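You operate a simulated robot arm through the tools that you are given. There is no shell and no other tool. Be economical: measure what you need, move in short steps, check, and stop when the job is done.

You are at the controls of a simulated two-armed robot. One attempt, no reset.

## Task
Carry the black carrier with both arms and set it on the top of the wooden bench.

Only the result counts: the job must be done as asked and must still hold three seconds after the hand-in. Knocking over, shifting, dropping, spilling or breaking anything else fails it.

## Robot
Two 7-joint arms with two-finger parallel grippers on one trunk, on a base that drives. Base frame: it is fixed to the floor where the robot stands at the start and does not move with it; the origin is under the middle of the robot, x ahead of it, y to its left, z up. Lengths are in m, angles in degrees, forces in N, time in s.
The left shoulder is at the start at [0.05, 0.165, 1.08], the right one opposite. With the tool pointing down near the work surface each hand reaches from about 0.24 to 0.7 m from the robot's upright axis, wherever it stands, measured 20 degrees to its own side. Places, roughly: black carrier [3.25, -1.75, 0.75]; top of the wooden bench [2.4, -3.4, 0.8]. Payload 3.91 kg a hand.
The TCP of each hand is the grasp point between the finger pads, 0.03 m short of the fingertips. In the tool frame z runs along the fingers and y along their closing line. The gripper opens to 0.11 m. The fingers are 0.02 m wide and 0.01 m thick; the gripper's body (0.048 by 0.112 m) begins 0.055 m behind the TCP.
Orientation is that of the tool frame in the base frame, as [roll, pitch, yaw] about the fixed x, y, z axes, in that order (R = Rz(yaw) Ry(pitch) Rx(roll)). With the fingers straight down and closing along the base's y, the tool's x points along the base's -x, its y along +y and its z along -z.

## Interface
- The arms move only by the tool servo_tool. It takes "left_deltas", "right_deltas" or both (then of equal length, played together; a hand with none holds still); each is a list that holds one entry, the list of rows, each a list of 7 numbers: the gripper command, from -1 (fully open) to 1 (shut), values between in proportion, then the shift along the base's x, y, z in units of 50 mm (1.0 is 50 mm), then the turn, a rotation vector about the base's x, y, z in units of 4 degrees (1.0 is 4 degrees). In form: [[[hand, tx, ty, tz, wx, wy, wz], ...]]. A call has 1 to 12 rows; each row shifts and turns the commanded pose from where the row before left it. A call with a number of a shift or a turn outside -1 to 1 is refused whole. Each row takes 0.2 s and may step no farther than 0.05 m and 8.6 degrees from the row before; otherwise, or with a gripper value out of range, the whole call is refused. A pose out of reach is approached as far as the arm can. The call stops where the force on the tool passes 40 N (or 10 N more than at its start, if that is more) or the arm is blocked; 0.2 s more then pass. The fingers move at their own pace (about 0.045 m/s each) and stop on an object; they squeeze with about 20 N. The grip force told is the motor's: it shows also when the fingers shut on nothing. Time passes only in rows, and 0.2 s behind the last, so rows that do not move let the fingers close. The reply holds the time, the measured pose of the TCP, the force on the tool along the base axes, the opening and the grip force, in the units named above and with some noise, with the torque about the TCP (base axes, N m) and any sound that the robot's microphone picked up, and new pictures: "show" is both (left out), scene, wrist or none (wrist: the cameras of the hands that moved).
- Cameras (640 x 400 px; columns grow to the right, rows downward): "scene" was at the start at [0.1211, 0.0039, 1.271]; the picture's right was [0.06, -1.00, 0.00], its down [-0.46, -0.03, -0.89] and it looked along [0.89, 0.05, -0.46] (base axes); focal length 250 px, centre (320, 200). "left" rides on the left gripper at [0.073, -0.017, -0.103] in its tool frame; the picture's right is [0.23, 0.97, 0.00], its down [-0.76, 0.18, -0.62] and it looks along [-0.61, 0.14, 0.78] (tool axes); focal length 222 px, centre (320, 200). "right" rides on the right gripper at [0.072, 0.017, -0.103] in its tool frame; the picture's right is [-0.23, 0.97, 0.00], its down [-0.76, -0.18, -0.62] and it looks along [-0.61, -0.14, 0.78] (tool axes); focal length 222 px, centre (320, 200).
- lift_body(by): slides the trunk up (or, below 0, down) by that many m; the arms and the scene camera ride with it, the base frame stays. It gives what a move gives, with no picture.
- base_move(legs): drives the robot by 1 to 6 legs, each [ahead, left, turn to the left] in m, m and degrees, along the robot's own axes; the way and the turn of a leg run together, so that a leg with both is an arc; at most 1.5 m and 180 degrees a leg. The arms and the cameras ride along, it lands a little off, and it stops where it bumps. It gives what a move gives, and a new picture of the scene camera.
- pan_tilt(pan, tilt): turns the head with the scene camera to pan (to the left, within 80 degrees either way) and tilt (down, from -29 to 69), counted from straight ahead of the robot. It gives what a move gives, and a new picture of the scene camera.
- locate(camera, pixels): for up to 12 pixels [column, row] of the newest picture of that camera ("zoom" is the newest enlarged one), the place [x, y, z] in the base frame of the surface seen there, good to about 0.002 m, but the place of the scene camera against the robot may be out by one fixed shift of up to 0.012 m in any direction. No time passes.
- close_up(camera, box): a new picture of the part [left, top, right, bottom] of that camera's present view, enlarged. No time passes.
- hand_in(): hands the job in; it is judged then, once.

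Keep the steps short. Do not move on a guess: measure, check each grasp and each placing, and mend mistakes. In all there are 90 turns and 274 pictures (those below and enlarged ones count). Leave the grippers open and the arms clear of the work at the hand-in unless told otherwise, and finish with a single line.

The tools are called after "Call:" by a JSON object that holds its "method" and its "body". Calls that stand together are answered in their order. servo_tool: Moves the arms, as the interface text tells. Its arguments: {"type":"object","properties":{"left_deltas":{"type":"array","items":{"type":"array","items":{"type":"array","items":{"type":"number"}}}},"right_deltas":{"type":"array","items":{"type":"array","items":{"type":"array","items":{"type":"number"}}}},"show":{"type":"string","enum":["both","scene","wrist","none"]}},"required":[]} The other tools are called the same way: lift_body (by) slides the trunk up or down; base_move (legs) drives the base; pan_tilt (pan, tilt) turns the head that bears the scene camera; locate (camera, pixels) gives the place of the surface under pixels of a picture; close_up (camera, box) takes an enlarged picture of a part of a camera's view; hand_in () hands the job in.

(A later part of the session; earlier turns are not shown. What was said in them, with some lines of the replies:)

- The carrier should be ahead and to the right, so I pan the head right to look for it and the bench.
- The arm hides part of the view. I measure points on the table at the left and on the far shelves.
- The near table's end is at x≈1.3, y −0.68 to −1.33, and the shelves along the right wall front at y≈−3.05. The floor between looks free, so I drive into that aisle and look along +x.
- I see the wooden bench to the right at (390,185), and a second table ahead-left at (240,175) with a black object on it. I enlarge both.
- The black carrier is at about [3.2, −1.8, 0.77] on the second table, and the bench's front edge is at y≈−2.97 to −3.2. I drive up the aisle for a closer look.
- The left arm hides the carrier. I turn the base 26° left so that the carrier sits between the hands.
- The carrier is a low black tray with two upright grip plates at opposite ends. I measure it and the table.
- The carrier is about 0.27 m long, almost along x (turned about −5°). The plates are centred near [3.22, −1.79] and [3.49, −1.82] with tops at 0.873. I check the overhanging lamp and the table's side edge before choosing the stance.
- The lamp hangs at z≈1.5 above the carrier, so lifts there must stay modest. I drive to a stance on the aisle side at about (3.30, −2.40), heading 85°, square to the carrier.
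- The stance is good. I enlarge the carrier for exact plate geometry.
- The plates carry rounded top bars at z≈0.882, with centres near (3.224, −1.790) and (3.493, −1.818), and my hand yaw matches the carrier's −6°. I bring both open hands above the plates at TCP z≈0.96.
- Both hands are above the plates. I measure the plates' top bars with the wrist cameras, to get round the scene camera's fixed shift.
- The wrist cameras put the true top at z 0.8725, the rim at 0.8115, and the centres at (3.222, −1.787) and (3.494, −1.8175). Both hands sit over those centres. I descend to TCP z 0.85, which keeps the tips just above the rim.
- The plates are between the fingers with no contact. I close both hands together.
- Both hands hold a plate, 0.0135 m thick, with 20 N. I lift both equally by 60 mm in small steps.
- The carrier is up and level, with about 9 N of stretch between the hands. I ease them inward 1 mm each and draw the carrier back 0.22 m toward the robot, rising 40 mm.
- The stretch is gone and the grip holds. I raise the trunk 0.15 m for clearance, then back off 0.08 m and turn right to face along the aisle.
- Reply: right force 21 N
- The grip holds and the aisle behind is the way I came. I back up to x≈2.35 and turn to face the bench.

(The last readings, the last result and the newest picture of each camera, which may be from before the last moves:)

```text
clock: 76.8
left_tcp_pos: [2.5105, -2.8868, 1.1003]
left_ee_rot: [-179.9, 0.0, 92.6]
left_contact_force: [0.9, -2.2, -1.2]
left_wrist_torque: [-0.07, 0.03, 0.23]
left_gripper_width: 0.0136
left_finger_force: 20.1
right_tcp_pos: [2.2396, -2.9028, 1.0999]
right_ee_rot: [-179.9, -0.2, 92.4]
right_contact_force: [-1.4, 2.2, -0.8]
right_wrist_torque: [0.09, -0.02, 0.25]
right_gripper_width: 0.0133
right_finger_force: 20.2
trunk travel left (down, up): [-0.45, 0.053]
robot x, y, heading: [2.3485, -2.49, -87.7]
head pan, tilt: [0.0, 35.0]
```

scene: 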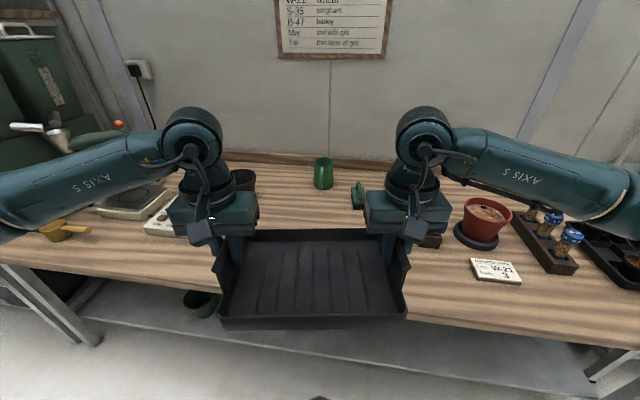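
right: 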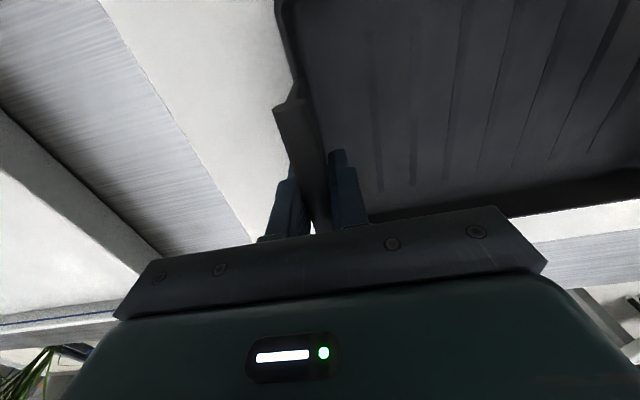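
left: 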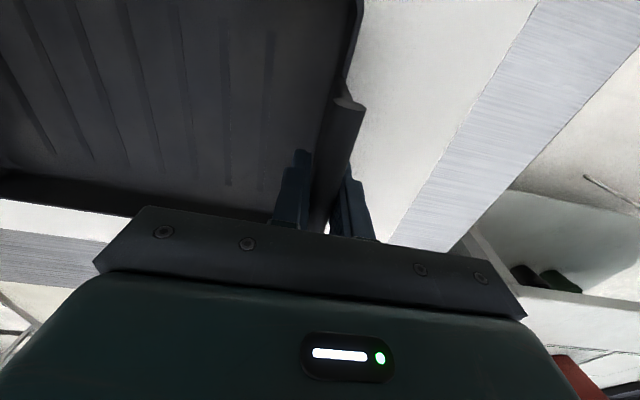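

The carrier is in front of the bench. I map the bench's edge and the items around the intended spot.

Call:
{"method": "locate", "body": {"camera": "scene", "pixels": [[323, 186], [358, 205], [243, 185], [160, 228], [450, 238], [475, 248], [472, 275], [440, 285], [70, 268], [320, 215], [430, 318], [560, 340]]}}

Call:
{"method": "close_up", "body": {"camera": "scene", "box": [100, 140, 580, 380]}}

Call:
{"method": "close_up", "body": {"camera": "right", "box": [0, 0, 640, 400]}}

Call:
{"method": "close_up", "body": {"camera": "left", "box": [0, 0, 640, 400]}}

```text
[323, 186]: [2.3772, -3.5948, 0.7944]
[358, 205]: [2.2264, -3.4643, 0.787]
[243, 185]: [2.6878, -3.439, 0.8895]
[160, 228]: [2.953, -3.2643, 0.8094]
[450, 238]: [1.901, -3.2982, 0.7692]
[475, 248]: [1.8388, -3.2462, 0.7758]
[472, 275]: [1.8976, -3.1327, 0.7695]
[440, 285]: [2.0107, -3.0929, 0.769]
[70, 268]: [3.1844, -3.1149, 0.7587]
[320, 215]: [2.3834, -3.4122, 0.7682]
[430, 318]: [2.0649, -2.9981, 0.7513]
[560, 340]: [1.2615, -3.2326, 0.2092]
```

```text
1.33 times, centred on (340, 260) of scene
```

zoom: 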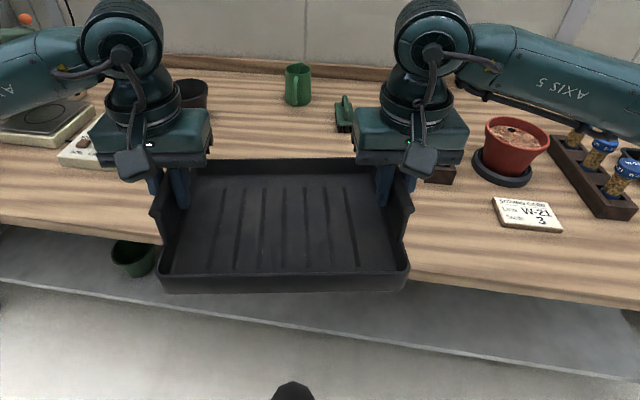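

```text
1.00 times, centred on (320, 200) of right (not enlarged: the box is as wide or as high as the picture)
```

zoom: 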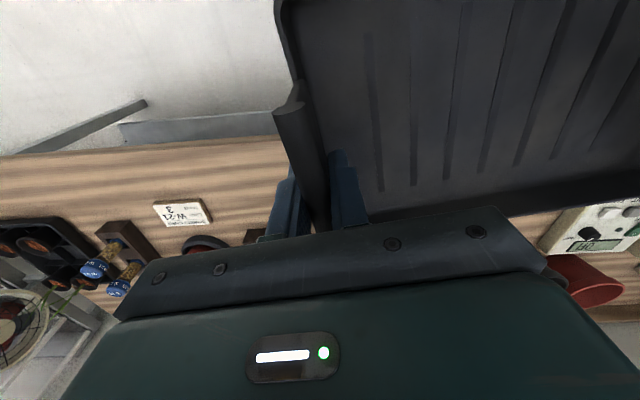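

```text
1.00 times, centred on (320, 200) of left (not enlarged: the box is as wide or as high as the picture)
```

zoom: 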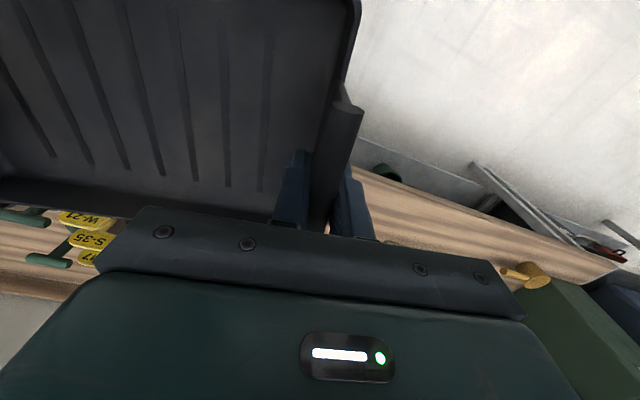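

The carrier hides the bench spot behind it. I sidestep 0.4 m to the left so that the area around x 2.0–2.6 comes into view at its right.

Call:
{"method": "base_move", "body": {"legs": [[0, 0.4, 0]]}}

Call:
{"method": "pan_tilt", "body": {"pan": -30, "tilt": 40}}

```text
clock: 80.8
left_tcp_pos: [2.9085, -2.8707, 1.0987]
left_ee_rot: [-180.0, 0.1, 92.5]
left_contact_force: [2.0, -1.9, -2.0]
left_wrist_torque: [0.02, 0.04, 0.21]
left_gripper_width: 0.0134
left_finger_force: 19.9
right_tcp_pos: [2.6366, -2.886, 1.0988]
right_ee_rot: [-179.8, -0.1, 92.3]
right_contact_force: [-1.3, 1.6, -1.3]
right_wrist_torque: [-0.03, -0.03, 0.25]
right_gripper_width: 0.0133
right_finger_force: 20.0
trunk travel left (down, up): [-0.45, 0.053]
robot x, y, heading: [2.7435, -2.4743, -87.8]
head pan, tilt: [0.0, 35.0]
```

scene: 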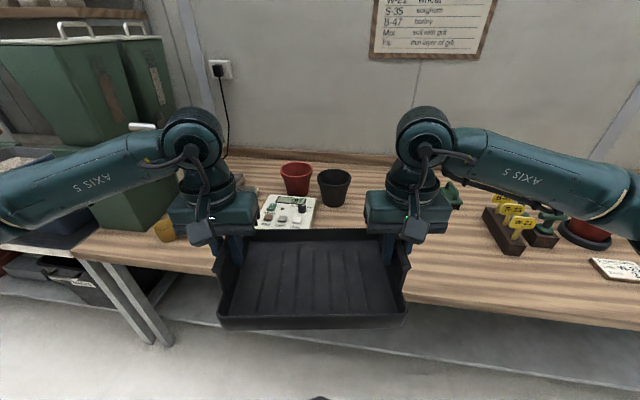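

```text
clock: 81.8
left_tcp_pos: [2.907, -2.8704, 1.1001]
left_ee_rot: [-180.0, 0.1, 92.6]
left_contact_force: [-0.3, -1.1, -1.5]
left_wrist_torque: [0.07, 0.02, 0.18]
left_gripper_width: 0.0136
left_finger_force: 20.5
right_tcp_pos: [2.6362, -2.8856, 1.0985]
right_ee_rot: [-179.8, -0.1, 92.3]
right_contact_force: [-0.2, 1.0, -1.9]
right_wrist_torque: [-0.05, 0.02, 0.28]
right_gripper_width: 0.0133
right_finger_force: 19.5
trunk travel left (down, up): [-0.45, 0.053]
robot x, y, heading: [2.7414, -2.4753, -87.7]
head pan, tilt: [-30.0, 40.0]
```

scene: 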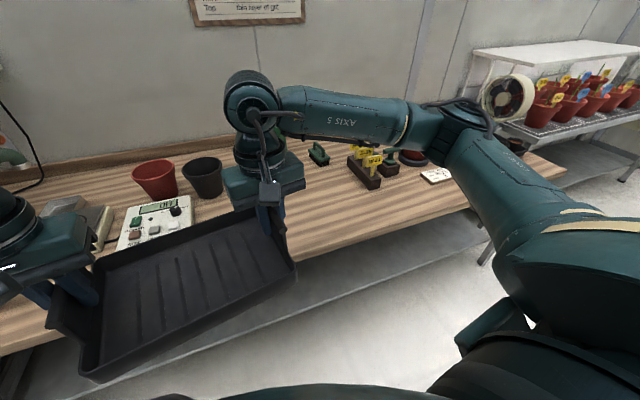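

I can now see the tag rack, the dibber and the scale on either side of an open stretch. I measure them.

Call:
{"method": "locate", "body": {"camera": "scene", "pixels": [[375, 187], [350, 160], [320, 160], [385, 172], [300, 195], [330, 240], [210, 190], [185, 222], [120, 245], [430, 182], [460, 200], [290, 215]]}}

Call:
{"method": "close_up", "body": {"camera": "scene", "box": [180, 130, 480, 318]}}

```text
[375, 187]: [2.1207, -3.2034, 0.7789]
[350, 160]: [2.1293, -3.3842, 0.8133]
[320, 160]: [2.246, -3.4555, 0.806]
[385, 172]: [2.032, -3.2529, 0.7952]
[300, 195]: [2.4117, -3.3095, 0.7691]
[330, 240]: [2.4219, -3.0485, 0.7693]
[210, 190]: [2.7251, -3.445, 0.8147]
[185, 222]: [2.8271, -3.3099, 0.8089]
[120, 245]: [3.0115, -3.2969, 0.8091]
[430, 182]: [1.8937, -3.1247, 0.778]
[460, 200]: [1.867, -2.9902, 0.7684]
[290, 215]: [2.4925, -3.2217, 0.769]
```

```text
2.13 times, centred on (330, 224) of scene
```

zoom: 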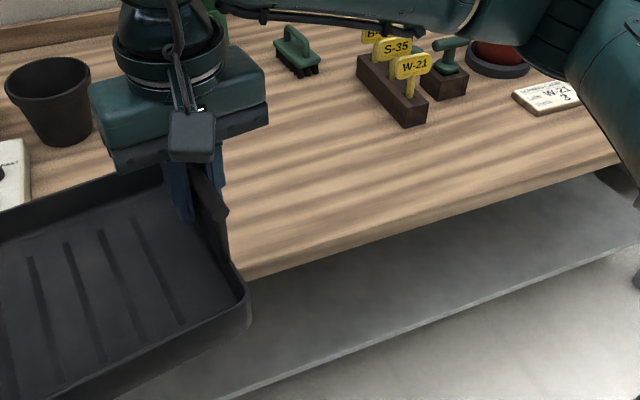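

Between the rack (x ≤ 2.14) and the scale and pots (x ≥ 2.68) the bench is clear from its edge at y≈−3.04 back to −3.38. I choose the carrier centre at (2.46, −3.23) and drive to about (2.51, −2.62), heading −95°, parallel to the bench.

Call:
{"method": "base_move", "body": {"legs": [[0, -0.234, 0], [0.138, 0, -7.3]]}}

Call:
{"method": "pan_tilt", "body": {"pan": 0, "tilt": 40}}

```text
clock: 85.3
left_tcp_pos: [2.6219, -3.0351, 1.098]
left_ee_rot: [180.0, 0.1, 85.3]
left_contact_force: [0.7, -2.0, -0.9]
left_wrist_torque: [0.08, -0.01, 0.14]
left_gripper_width: 0.0134
left_finger_force: 20.0
right_tcp_pos: [2.3504, -3.0148, 1.0993]
right_ee_rot: [-179.9, 0.0, 85.1]
right_contact_force: [-0.4, 0.8, -1.7]
right_wrist_torque: [-0.04, 0.0, 0.31]
right_gripper_width: 0.0137
right_finger_force: 20.4
trunk travel left (down, up): [-0.45, 0.053]
robot x, y, heading: [2.5063, -2.6206, -94.8]
head pan, tilt: [-30.0, 40.0]
```

scene: 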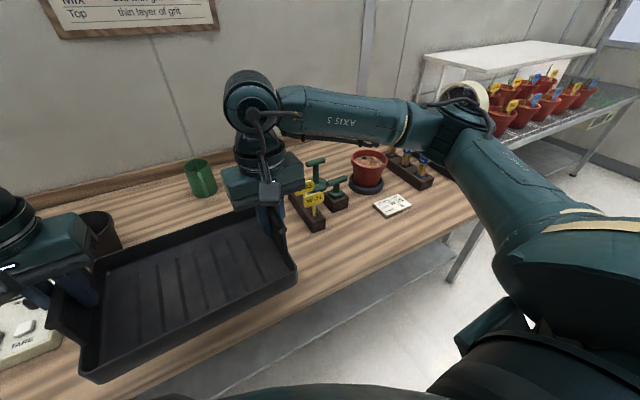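

```text
clock: 86.3
left_tcp_pos: [2.6221, -3.0336, 1.1002]
left_ee_rot: [180.0, 0.1, 85.3]
left_contact_force: [-0.4, -1.0, -0.3]
left_wrist_torque: [0.0, -0.03, 0.16]
left_gripper_width: 0.0135
left_finger_force: 20.1
right_tcp_pos: [2.3506, -3.0145, 1.099]
right_ee_rot: [-179.8, -0.1, 85.1]
right_contact_force: [-0.5, 0.3, -0.6]
right_wrist_torque: [-0.03, -0.03, 0.27]
right_gripper_width: 0.0137
right_finger_force: 19.8
trunk travel left (down, up): [-0.45, 0.053]
robot x, y, heading: [2.5072, -2.6217, -94.7]
head pan, tilt: [0.0, 40.0]
```

scene: 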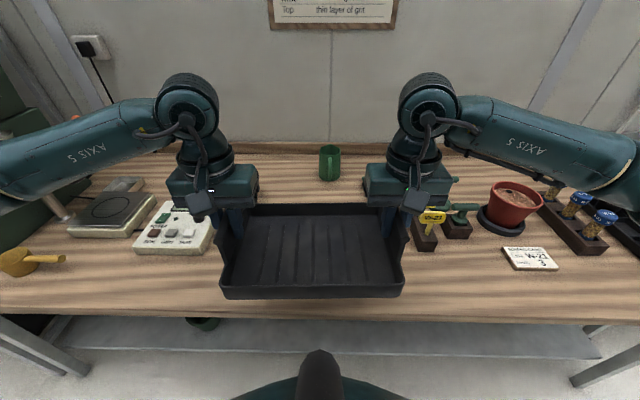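

All is steady. I check the control panel's near corner at (210,245) and the rack's left edge at (415,245) against the target spot.

Call:
{"method": "locate", "body": {"camera": "scene", "pixels": [[203, 254], [213, 225], [418, 248], [433, 248], [330, 180], [320, 195], [300, 315], [200, 314], [420, 260]]}}

```text
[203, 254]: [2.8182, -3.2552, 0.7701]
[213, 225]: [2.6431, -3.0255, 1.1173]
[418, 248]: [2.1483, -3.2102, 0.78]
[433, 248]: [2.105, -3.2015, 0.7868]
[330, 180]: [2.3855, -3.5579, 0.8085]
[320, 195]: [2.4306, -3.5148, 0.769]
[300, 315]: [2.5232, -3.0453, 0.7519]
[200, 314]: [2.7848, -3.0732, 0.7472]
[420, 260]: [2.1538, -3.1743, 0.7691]
```

The panel starts at x≈2.80 and the rack ends at x≈2.15, so the spot is clear. I extend the carrier 0.205 m over the bench at this height.

Call:
{"method": "servo_tool", "body": {"left_deltas": [[[1, -0.056, -0.681, 0, 0, 0, 0], [1, -0.056, -0.681, 0, 0, 0, 0], [1, -0.056, -0.681, 0, 0, 0, 0], [1, -0.056, -0.681, 0, 0, 0, 0], [1, -0.056, -0.681, 0, 0, 0, 0], [1, -0.056, -0.681, 0, 0, 0, 0]]], "right_deltas": [[[1, -0.056, -0.681, 0, 0, 0, 0], [1, -0.056, -0.681, 0, 0, 0, 0], [1, -0.056, -0.681, 0, 0, 0, 0], [1, -0.056, -0.681, 0, 0, 0, 0], [1, -0.056, -0.681, 0, 0, 0, 0], [1, -0.056, -0.681, 0, 0, 0, 0]]]}}

```text
clock: 87.7
left_tcp_pos: [2.6069, -3.2389, 1.1]
left_ee_rot: [180.0, -0.1, 85.3]
left_contact_force: [0.0, -1.3, -2.4]
left_wrist_torque: [0.11, -0.05, 0.25]
left_gripper_width: 0.0135
left_finger_force: 20.4
right_tcp_pos: [2.3354, -3.2191, 1.0983]
right_ee_rot: [-179.8, -0.1, 85.2]
right_contact_force: [0.0, 1.1, -1.8]
right_wrist_torque: [-0.05, 0.0, 0.13]
right_gripper_width: 0.0133
right_finger_force: 20.1
trunk travel left (down, up): [-0.45, 0.053]
robot x, y, heading: [2.5098, -2.6207, -94.8]
head pan, tilt: [0.0, 40.0]
```

scene: 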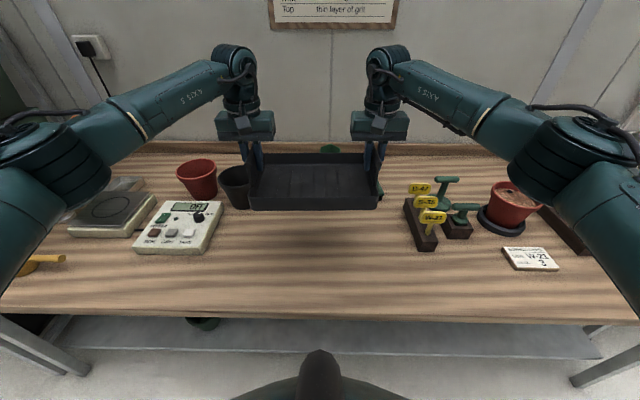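
right: 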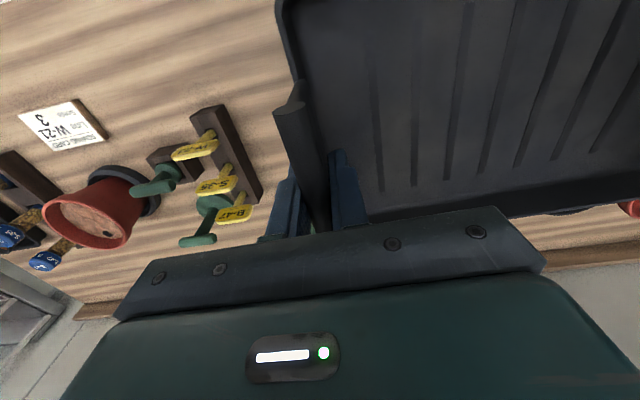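
left: 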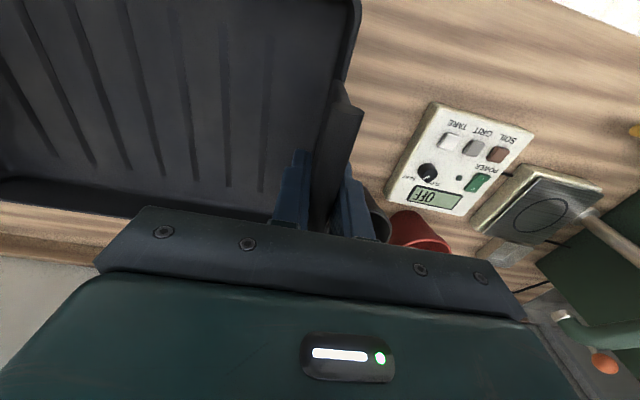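

The wood below is clear all round. I read the bench height with the wrist cameras.

Call:
{"method": "locate", "body": {"camera": "right", "pixels": [[260, 100], [265, 60], [150, 90], [270, 160], [245, 195], [296, 100]]}}

Call:
{"method": "locate", "body": {"camera": "left", "pixels": [[390, 60], [380, 130], [480, 60], [370, 210], [385, 220], [340, 105]]}}

```text
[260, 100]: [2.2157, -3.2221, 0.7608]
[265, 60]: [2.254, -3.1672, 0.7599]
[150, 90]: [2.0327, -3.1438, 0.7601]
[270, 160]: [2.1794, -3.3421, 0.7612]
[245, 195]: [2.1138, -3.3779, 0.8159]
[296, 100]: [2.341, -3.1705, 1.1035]
```

```text
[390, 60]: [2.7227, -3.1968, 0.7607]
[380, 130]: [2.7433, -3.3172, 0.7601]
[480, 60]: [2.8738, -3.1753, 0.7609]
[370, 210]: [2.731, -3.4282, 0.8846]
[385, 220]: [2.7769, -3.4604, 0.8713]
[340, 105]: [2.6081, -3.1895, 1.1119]
```

The bench top is at 0.7605. I grasped with the TCP 0.079 above the support, so touchdown should come near TCP z 0.840. I descend 0.24 m to about 0.86 first.

Call:
{"method": "servo_tool", "body": {"left_deltas": [[[1, 0, 0, -0.48, 0, 0, 0], [1, 0, 0, -0.48, 0, 0, 0], [1, 0, 0, -0.48, 0, 0, 0], [1, 0, 0, -0.48, 0, 0, 0], [1, 0, 0, -0.48, 0, 0, 0], [1, 0, 0, -0.48, 0, 0, 0], [1, 0, 0, -0.48, 0, 0, 0], [1, 0, 0, -0.48, 0, 0, 0], [1, 0, 0, -0.48, 0, 0, 0], [1, 0, 0, -0.48, 0, 0, 0]]], "right_deltas": [[[1, 0, 0, -0.48, 0, 0, 0], [1, 0, 0, -0.48, 0, 0, 0], [1, 0, 0, -0.48, 0, 0, 0], [1, 0, 0, -0.48, 0, 0, 0], [1, 0, 0, -0.48, 0, 0, 0], [1, 0, 0, -0.48, 0, 0, 0], [1, 0, 0, -0.48, 0, 0, 0], [1, 0, 0, -0.48, 0, 0, 0], [1, 0, 0, -0.48, 0, 0, 0], [1, 0, 0, -0.48, 0, 0, 0]]], "show": "scene"}}

```text
clock: 89.9
left_tcp_pos: [2.6043, -3.2378, 0.8612]
left_ee_rot: [179.9, 0.0, 85.3]
left_contact_force: [3.0, -3.0, -0.6]
left_wrist_torque: [0.18, 0.03, 0.21]
left_gripper_width: 0.0135
left_finger_force: 20.0
right_tcp_pos: [2.3329, -3.2201, 0.8595]
right_ee_rot: [-179.8, -0.1, 85.0]
right_contact_force: [-3.0, 1.9, -1.6]
right_wrist_torque: [-0.15, -0.01, 0.28]
right_gripper_width: 0.0134
right_finger_force: 19.2
trunk travel left (down, up): [-0.45, 0.053]
robot x, y, heading: [2.5108, -2.6186, -95.0]
head pan, tilt: [0.0, 40.0]
```

scene: 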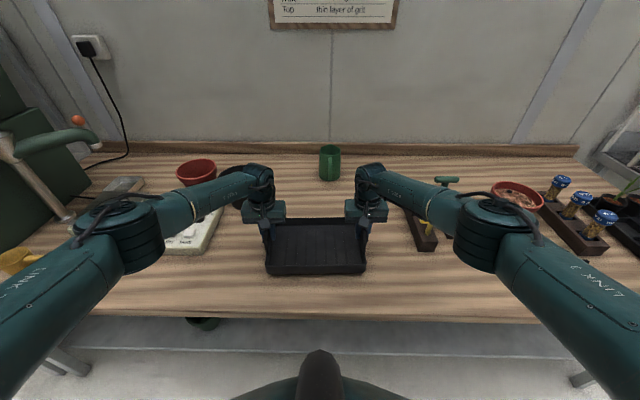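

About 20 mm remain. I lower in 4 mm steps to touchdown.

Call:
{"method": "servo_tool", "body": {"left_deltas": [[[1, 0, 0, -0.08, 0, 0, 0], [1, 0, 0, -0.08, 0, 0, 0], [1, 0, 0, -0.08, 0, 0, 0], [1, 0, 0, -0.08, 0, 0, 0], [1, 0, 0, -0.08, 0, 0, 0], [1, 0, 0, 0, 0, 0, 0]]], "right_deltas": [[[1, 0, 0, -0.08, 0, 0, 0], [1, 0, 0, -0.08, 0, 0, 0], [1, 0, 0, -0.08, 0, 0, 0], [1, 0, 0, -0.08, 0, 0, 0], [1, 0, 0, -0.08, 0, 0, 0], [1, 0, 0, 0, 0, 0, 0]]], "show": "wrist"}}

```text
clock: 91.3
left_tcp_pos: [2.6039, -3.2388, 0.84]
left_ee_rot: [179.9, 0.3, 85.3]
left_contact_force: [5.6, -3.2, 4.1]
left_wrist_torque: [-0.13, 0.08, 0.21]
left_gripper_width: 0.0134
left_finger_force: 20.1
right_tcp_pos: [2.3326, -3.2195, 0.8389]
right_ee_rot: [-179.9, 0.0, 85.1]
right_contact_force: [-7.1, 1.8, -1.4]
right_wrist_torque: [-0.47, -0.07, 0.24]
right_gripper_width: 0.0134
right_finger_force: 20.2
trunk travel left (down, up): [-0.45, 0.053]
robot x, y, heading: [2.5061, -2.6198, -95.2]
head pan, tilt: [0.0, 40.0]
```

right: 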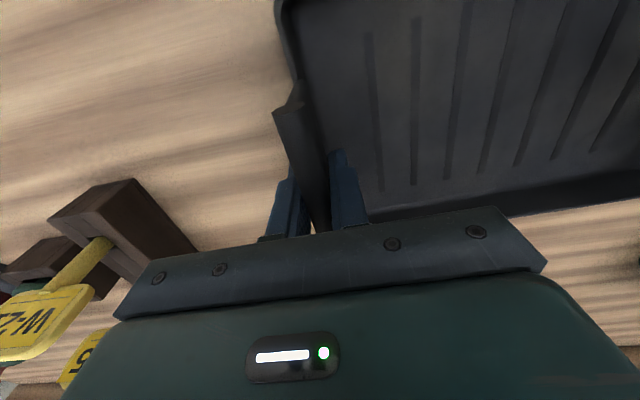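
left: 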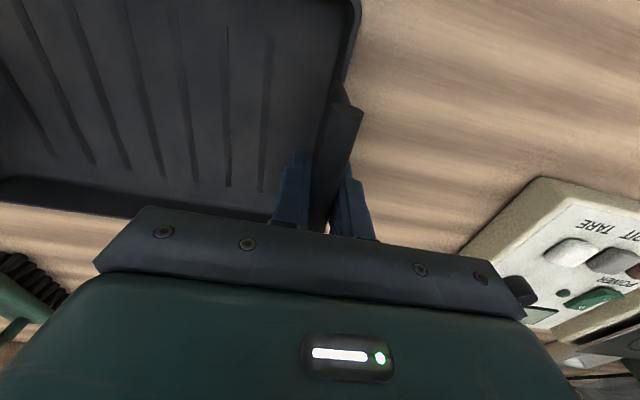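

The left side touches (Fz +4 N) and the right is just short. I lower the right hand 2 mm and the left 0.5 mm more.

Call:
{"method": "servo_tool", "body": {"left_deltas": [[[1, 0, 0, -0.01, 0, 0, 0], [1, 0, 0, 0, 0, 0, 0], [1, 0, 0, 0, 0, 0, 0]]], "right_deltas": [[[1, 0, 0, -0.02, 0, 0, 0], [1, 0, 0, -0.02, 0, 0, 0], [1, 0, 0, 0, 0, 0, 0]]], "show": "none"}}

```text
clock: 92.1
left_tcp_pos: [2.6048, -3.2377, 0.8401]
left_ee_rot: [179.9, 0.2, 85.3]
left_contact_force: [5.7, -6.2, 7.1]
left_wrist_torque: [0.17, 0.09, 0.27]
left_gripper_width: 0.0134
left_finger_force: 19.6
right_tcp_pos: [2.334, -3.2207, 0.8388]
right_ee_rot: [-179.7, 0.1, 85.1]
right_contact_force: [-6.4, 2.4, 13.7]
right_wrist_torque: [0.32, -0.11, 0.31]
right_gripper_width: 0.0138
right_finger_force: 19.8
trunk travel left (down, up): [-0.45, 0.053]
robot x, y, heading: [2.5103, -2.6169, -94.9]
head pan, tilt: [0.0, 40.0]
```

Both ends now bear on the bench (+7 and +14 N). I open both hands together.

Call:
{"method": "servo_tool", "body": {"left_deltas": [[[0.6, 0, 0, 0, 0, 0, 0], [0.2, 0, 0, 0, 0, 0, 0], [-0.2, 0, 0, 0, 0, 0, 0], [-0.6, 0, 0, 0, 0, 0, 0], [-1, 0, 0, 0, 0, 0, 0], [-1, 0, 0, 0, 0, 0, 0], [-1, 0, 0, 0, 0, 0, 0]]], "right_deltas": [[[0.6, 0, 0, 0, 0, 0, 0], [0.2, 0, 0, 0, 0, 0, 0], [-0.2, 0, 0, 0, 0, 0, 0], [-0.6, 0, 0, 0, 0, 0, 0], [-1, 0, 0, 0, 0, 0, 0], [-1, 0, 0, 0, 0, 0, 0], [-1, 0, 0, 0, 0, 0, 0]]], "show": "both"}}

```text
clock: 93.7
left_tcp_pos: [2.6044, -3.2386, 0.839]
left_ee_rot: [-179.9, 0.0, 85.2]
left_contact_force: [0.9, -0.4, 0.2]
left_wrist_torque: [0.0, 0.02, 0.02]
left_gripper_width: 0.1101
left_finger_force: 0.1
right_tcp_pos: [2.3343, -3.2202, 0.8371]
right_ee_rot: [-179.8, -0.1, 85.1]
right_contact_force: [-1.0, 0.3, 0.6]
right_wrist_torque: [0.03, 0.01, -0.03]
right_gripper_width: 0.1099
right_finger_force: 0.1
trunk travel left (down, up): [-0.45, 0.053]
robot x, y, heading: [2.5099, -2.6226, -95.0]
head pan, tilt: [0.0, 40.0]
```

scene: 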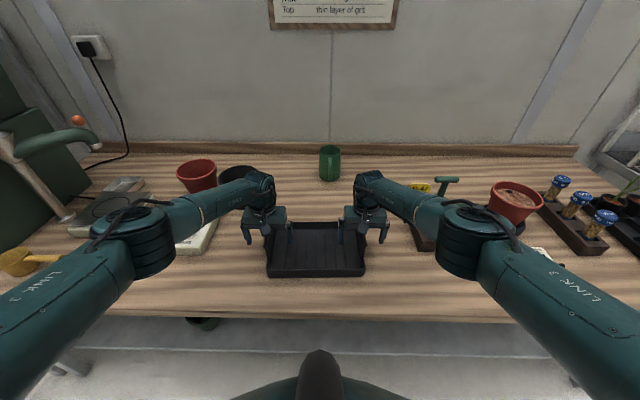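
right: 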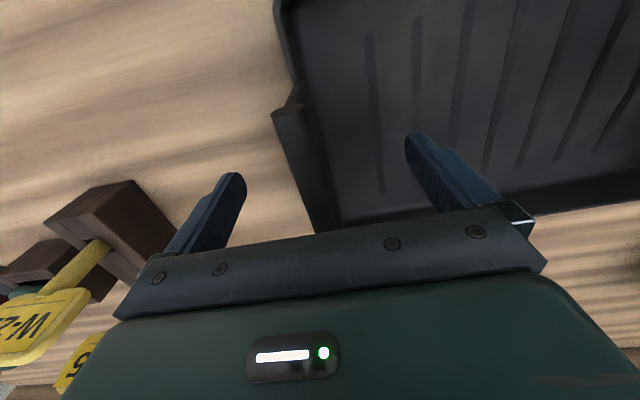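
left: 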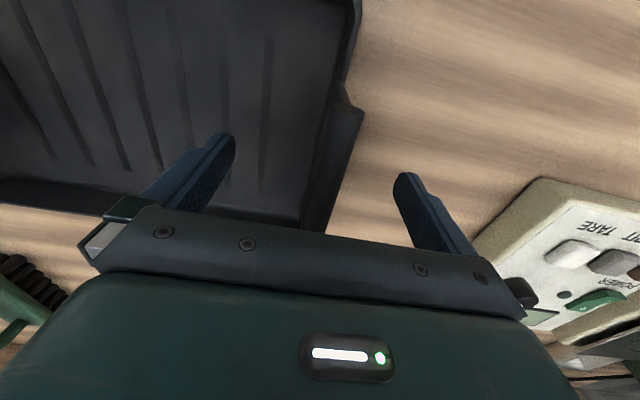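

Both hands are free with zero force. I raise them straight up 0.26 m, the reverse of the descent.

Call:
{"method": "servo_tool", "body": {"left_deltas": [[[-1, 0, 0, 0.3, 0, 0, 0], [-1, 0, 0, 0.5, 0, 0, 0], [-1, 0, 0, 0.5, 0, 0, 0], [-1, 0, 0, 0.5, 0, 0, 0], [-1, 0, 0, 0.5, 0, 0, 0], [-1, 0, 0, 0.5, 0, 0, 0], [-1, 0, 0, 0.5, 0, 0, 0], [-1, 0, 0, 0.5, 0, 0, 0], [-1, 0, 0, 0.5, 0, 0, 0], [-1, 0, 0, 0.5, 0, 0, 0], [-1, 0, 0, 0.4, 0, 0, 0]]], "right_deltas": [[[-1, 0, 0, 0.3, 0, 0, 0], [-1, 0, 0, 0.5, 0, 0, 0], [-1, 0, 0, 0.5, 0, 0, 0], [-1, 0, 0, 0.5, 0, 0, 0], [-1, 0, 0, 0.5, 0, 0, 0], [-1, 0, 0, 0.5, 0, 0, 0], [-1, 0, 0, 0.5, 0, 0, 0], [-1, 0, 0, 0.5, 0, 0, 0], [-1, 0, 0, 0.5, 0, 0, 0], [-1, 0, 0, 0.5, 0, 0, 0], [-1, 0, 0, 0.4, 0, 0, 0]]], "show": "scene"}}

Call:
{"method": "base_move", "body": {"legs": [[-0.2, 0, 0]]}}

```text
clock: 96.1
left_tcp_pos: [2.6046, -3.2384, 1.0995]
left_ee_rot: [-180.0, 0.1, 85.3]
left_contact_force: [-0.1, 0.7, 0.3]
left_wrist_torque: [-0.02, -0.01, 0.01]
left_gripper_width: 0.1098
left_finger_force: 0.0
right_tcp_pos: [2.3339, -3.2192, 1.0988]
right_ee_rot: [-179.8, -0.1, 85.1]
right_contact_force: [-0.1, 0.9, -1.4]
right_wrist_torque: [0.0, 0.01, 0.02]
right_gripper_width: 0.1101
right_finger_force: 0.0
trunk travel left (down, up): [-0.45, 0.053]
robot x, y, heading: [2.5052, -2.6202, -95.1]
head pan, tilt: [0.0, 40.0]
```

scene: 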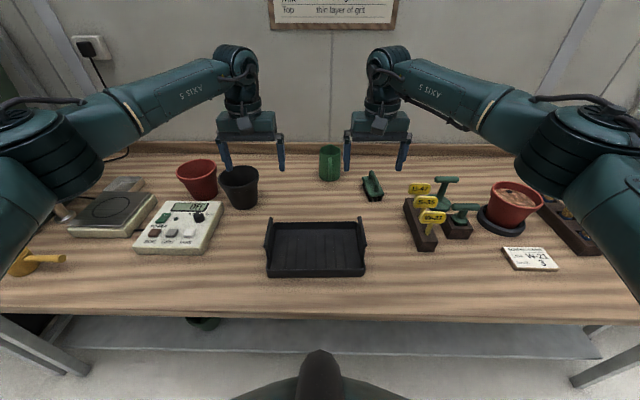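

```text
clock: 97.7
left_tcp_pos: [2.6204, -3.0457, 1.0986]
left_ee_rot: [-180.0, 0.0, 85.2]
left_contact_force: [0.0, 0.7, -0.1]
left_wrist_torque: [-0.01, 0.02, 0.02]
left_gripper_width: 0.1099
left_finger_force: 0.0
right_tcp_pos: [2.3509, -3.0248, 1.0969]
right_ee_rot: [-179.8, 0.0, 85.0]
right_contact_force: [-0.1, 0.3, -0.4]
right_wrist_torque: [-0.05, 0.0, 0.0]
right_gripper_width: 0.1099
right_finger_force: 0.1
trunk travel left (down, up): [-0.45, 0.053]
robot x, y, heading: [2.5255, -2.4303, -95.0]
head pan, tilt: [0.0, 40.0]
```

scene: 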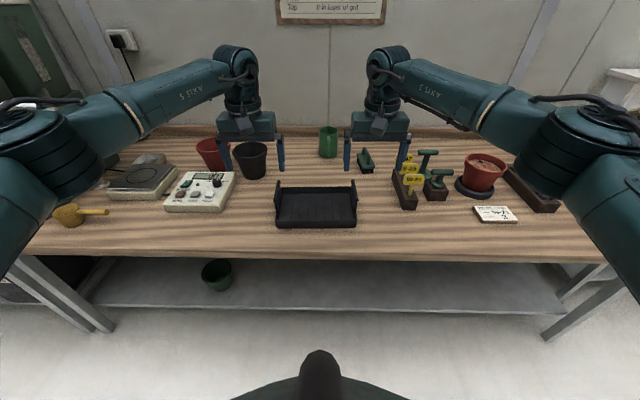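

The carrier stands flat and wholly on the bench, everything around it is untouched, and the hands are open and clear. I hand in.

Call:
{"method": "hand_in", "body": {}}

```text
The job is handed in.
```

The black carrier was carried with both arms and stands flat on the wooden bench top at about (2.47, −3.23); both grippers are open and clear, nothing else was seen to move, and the job is handed in.
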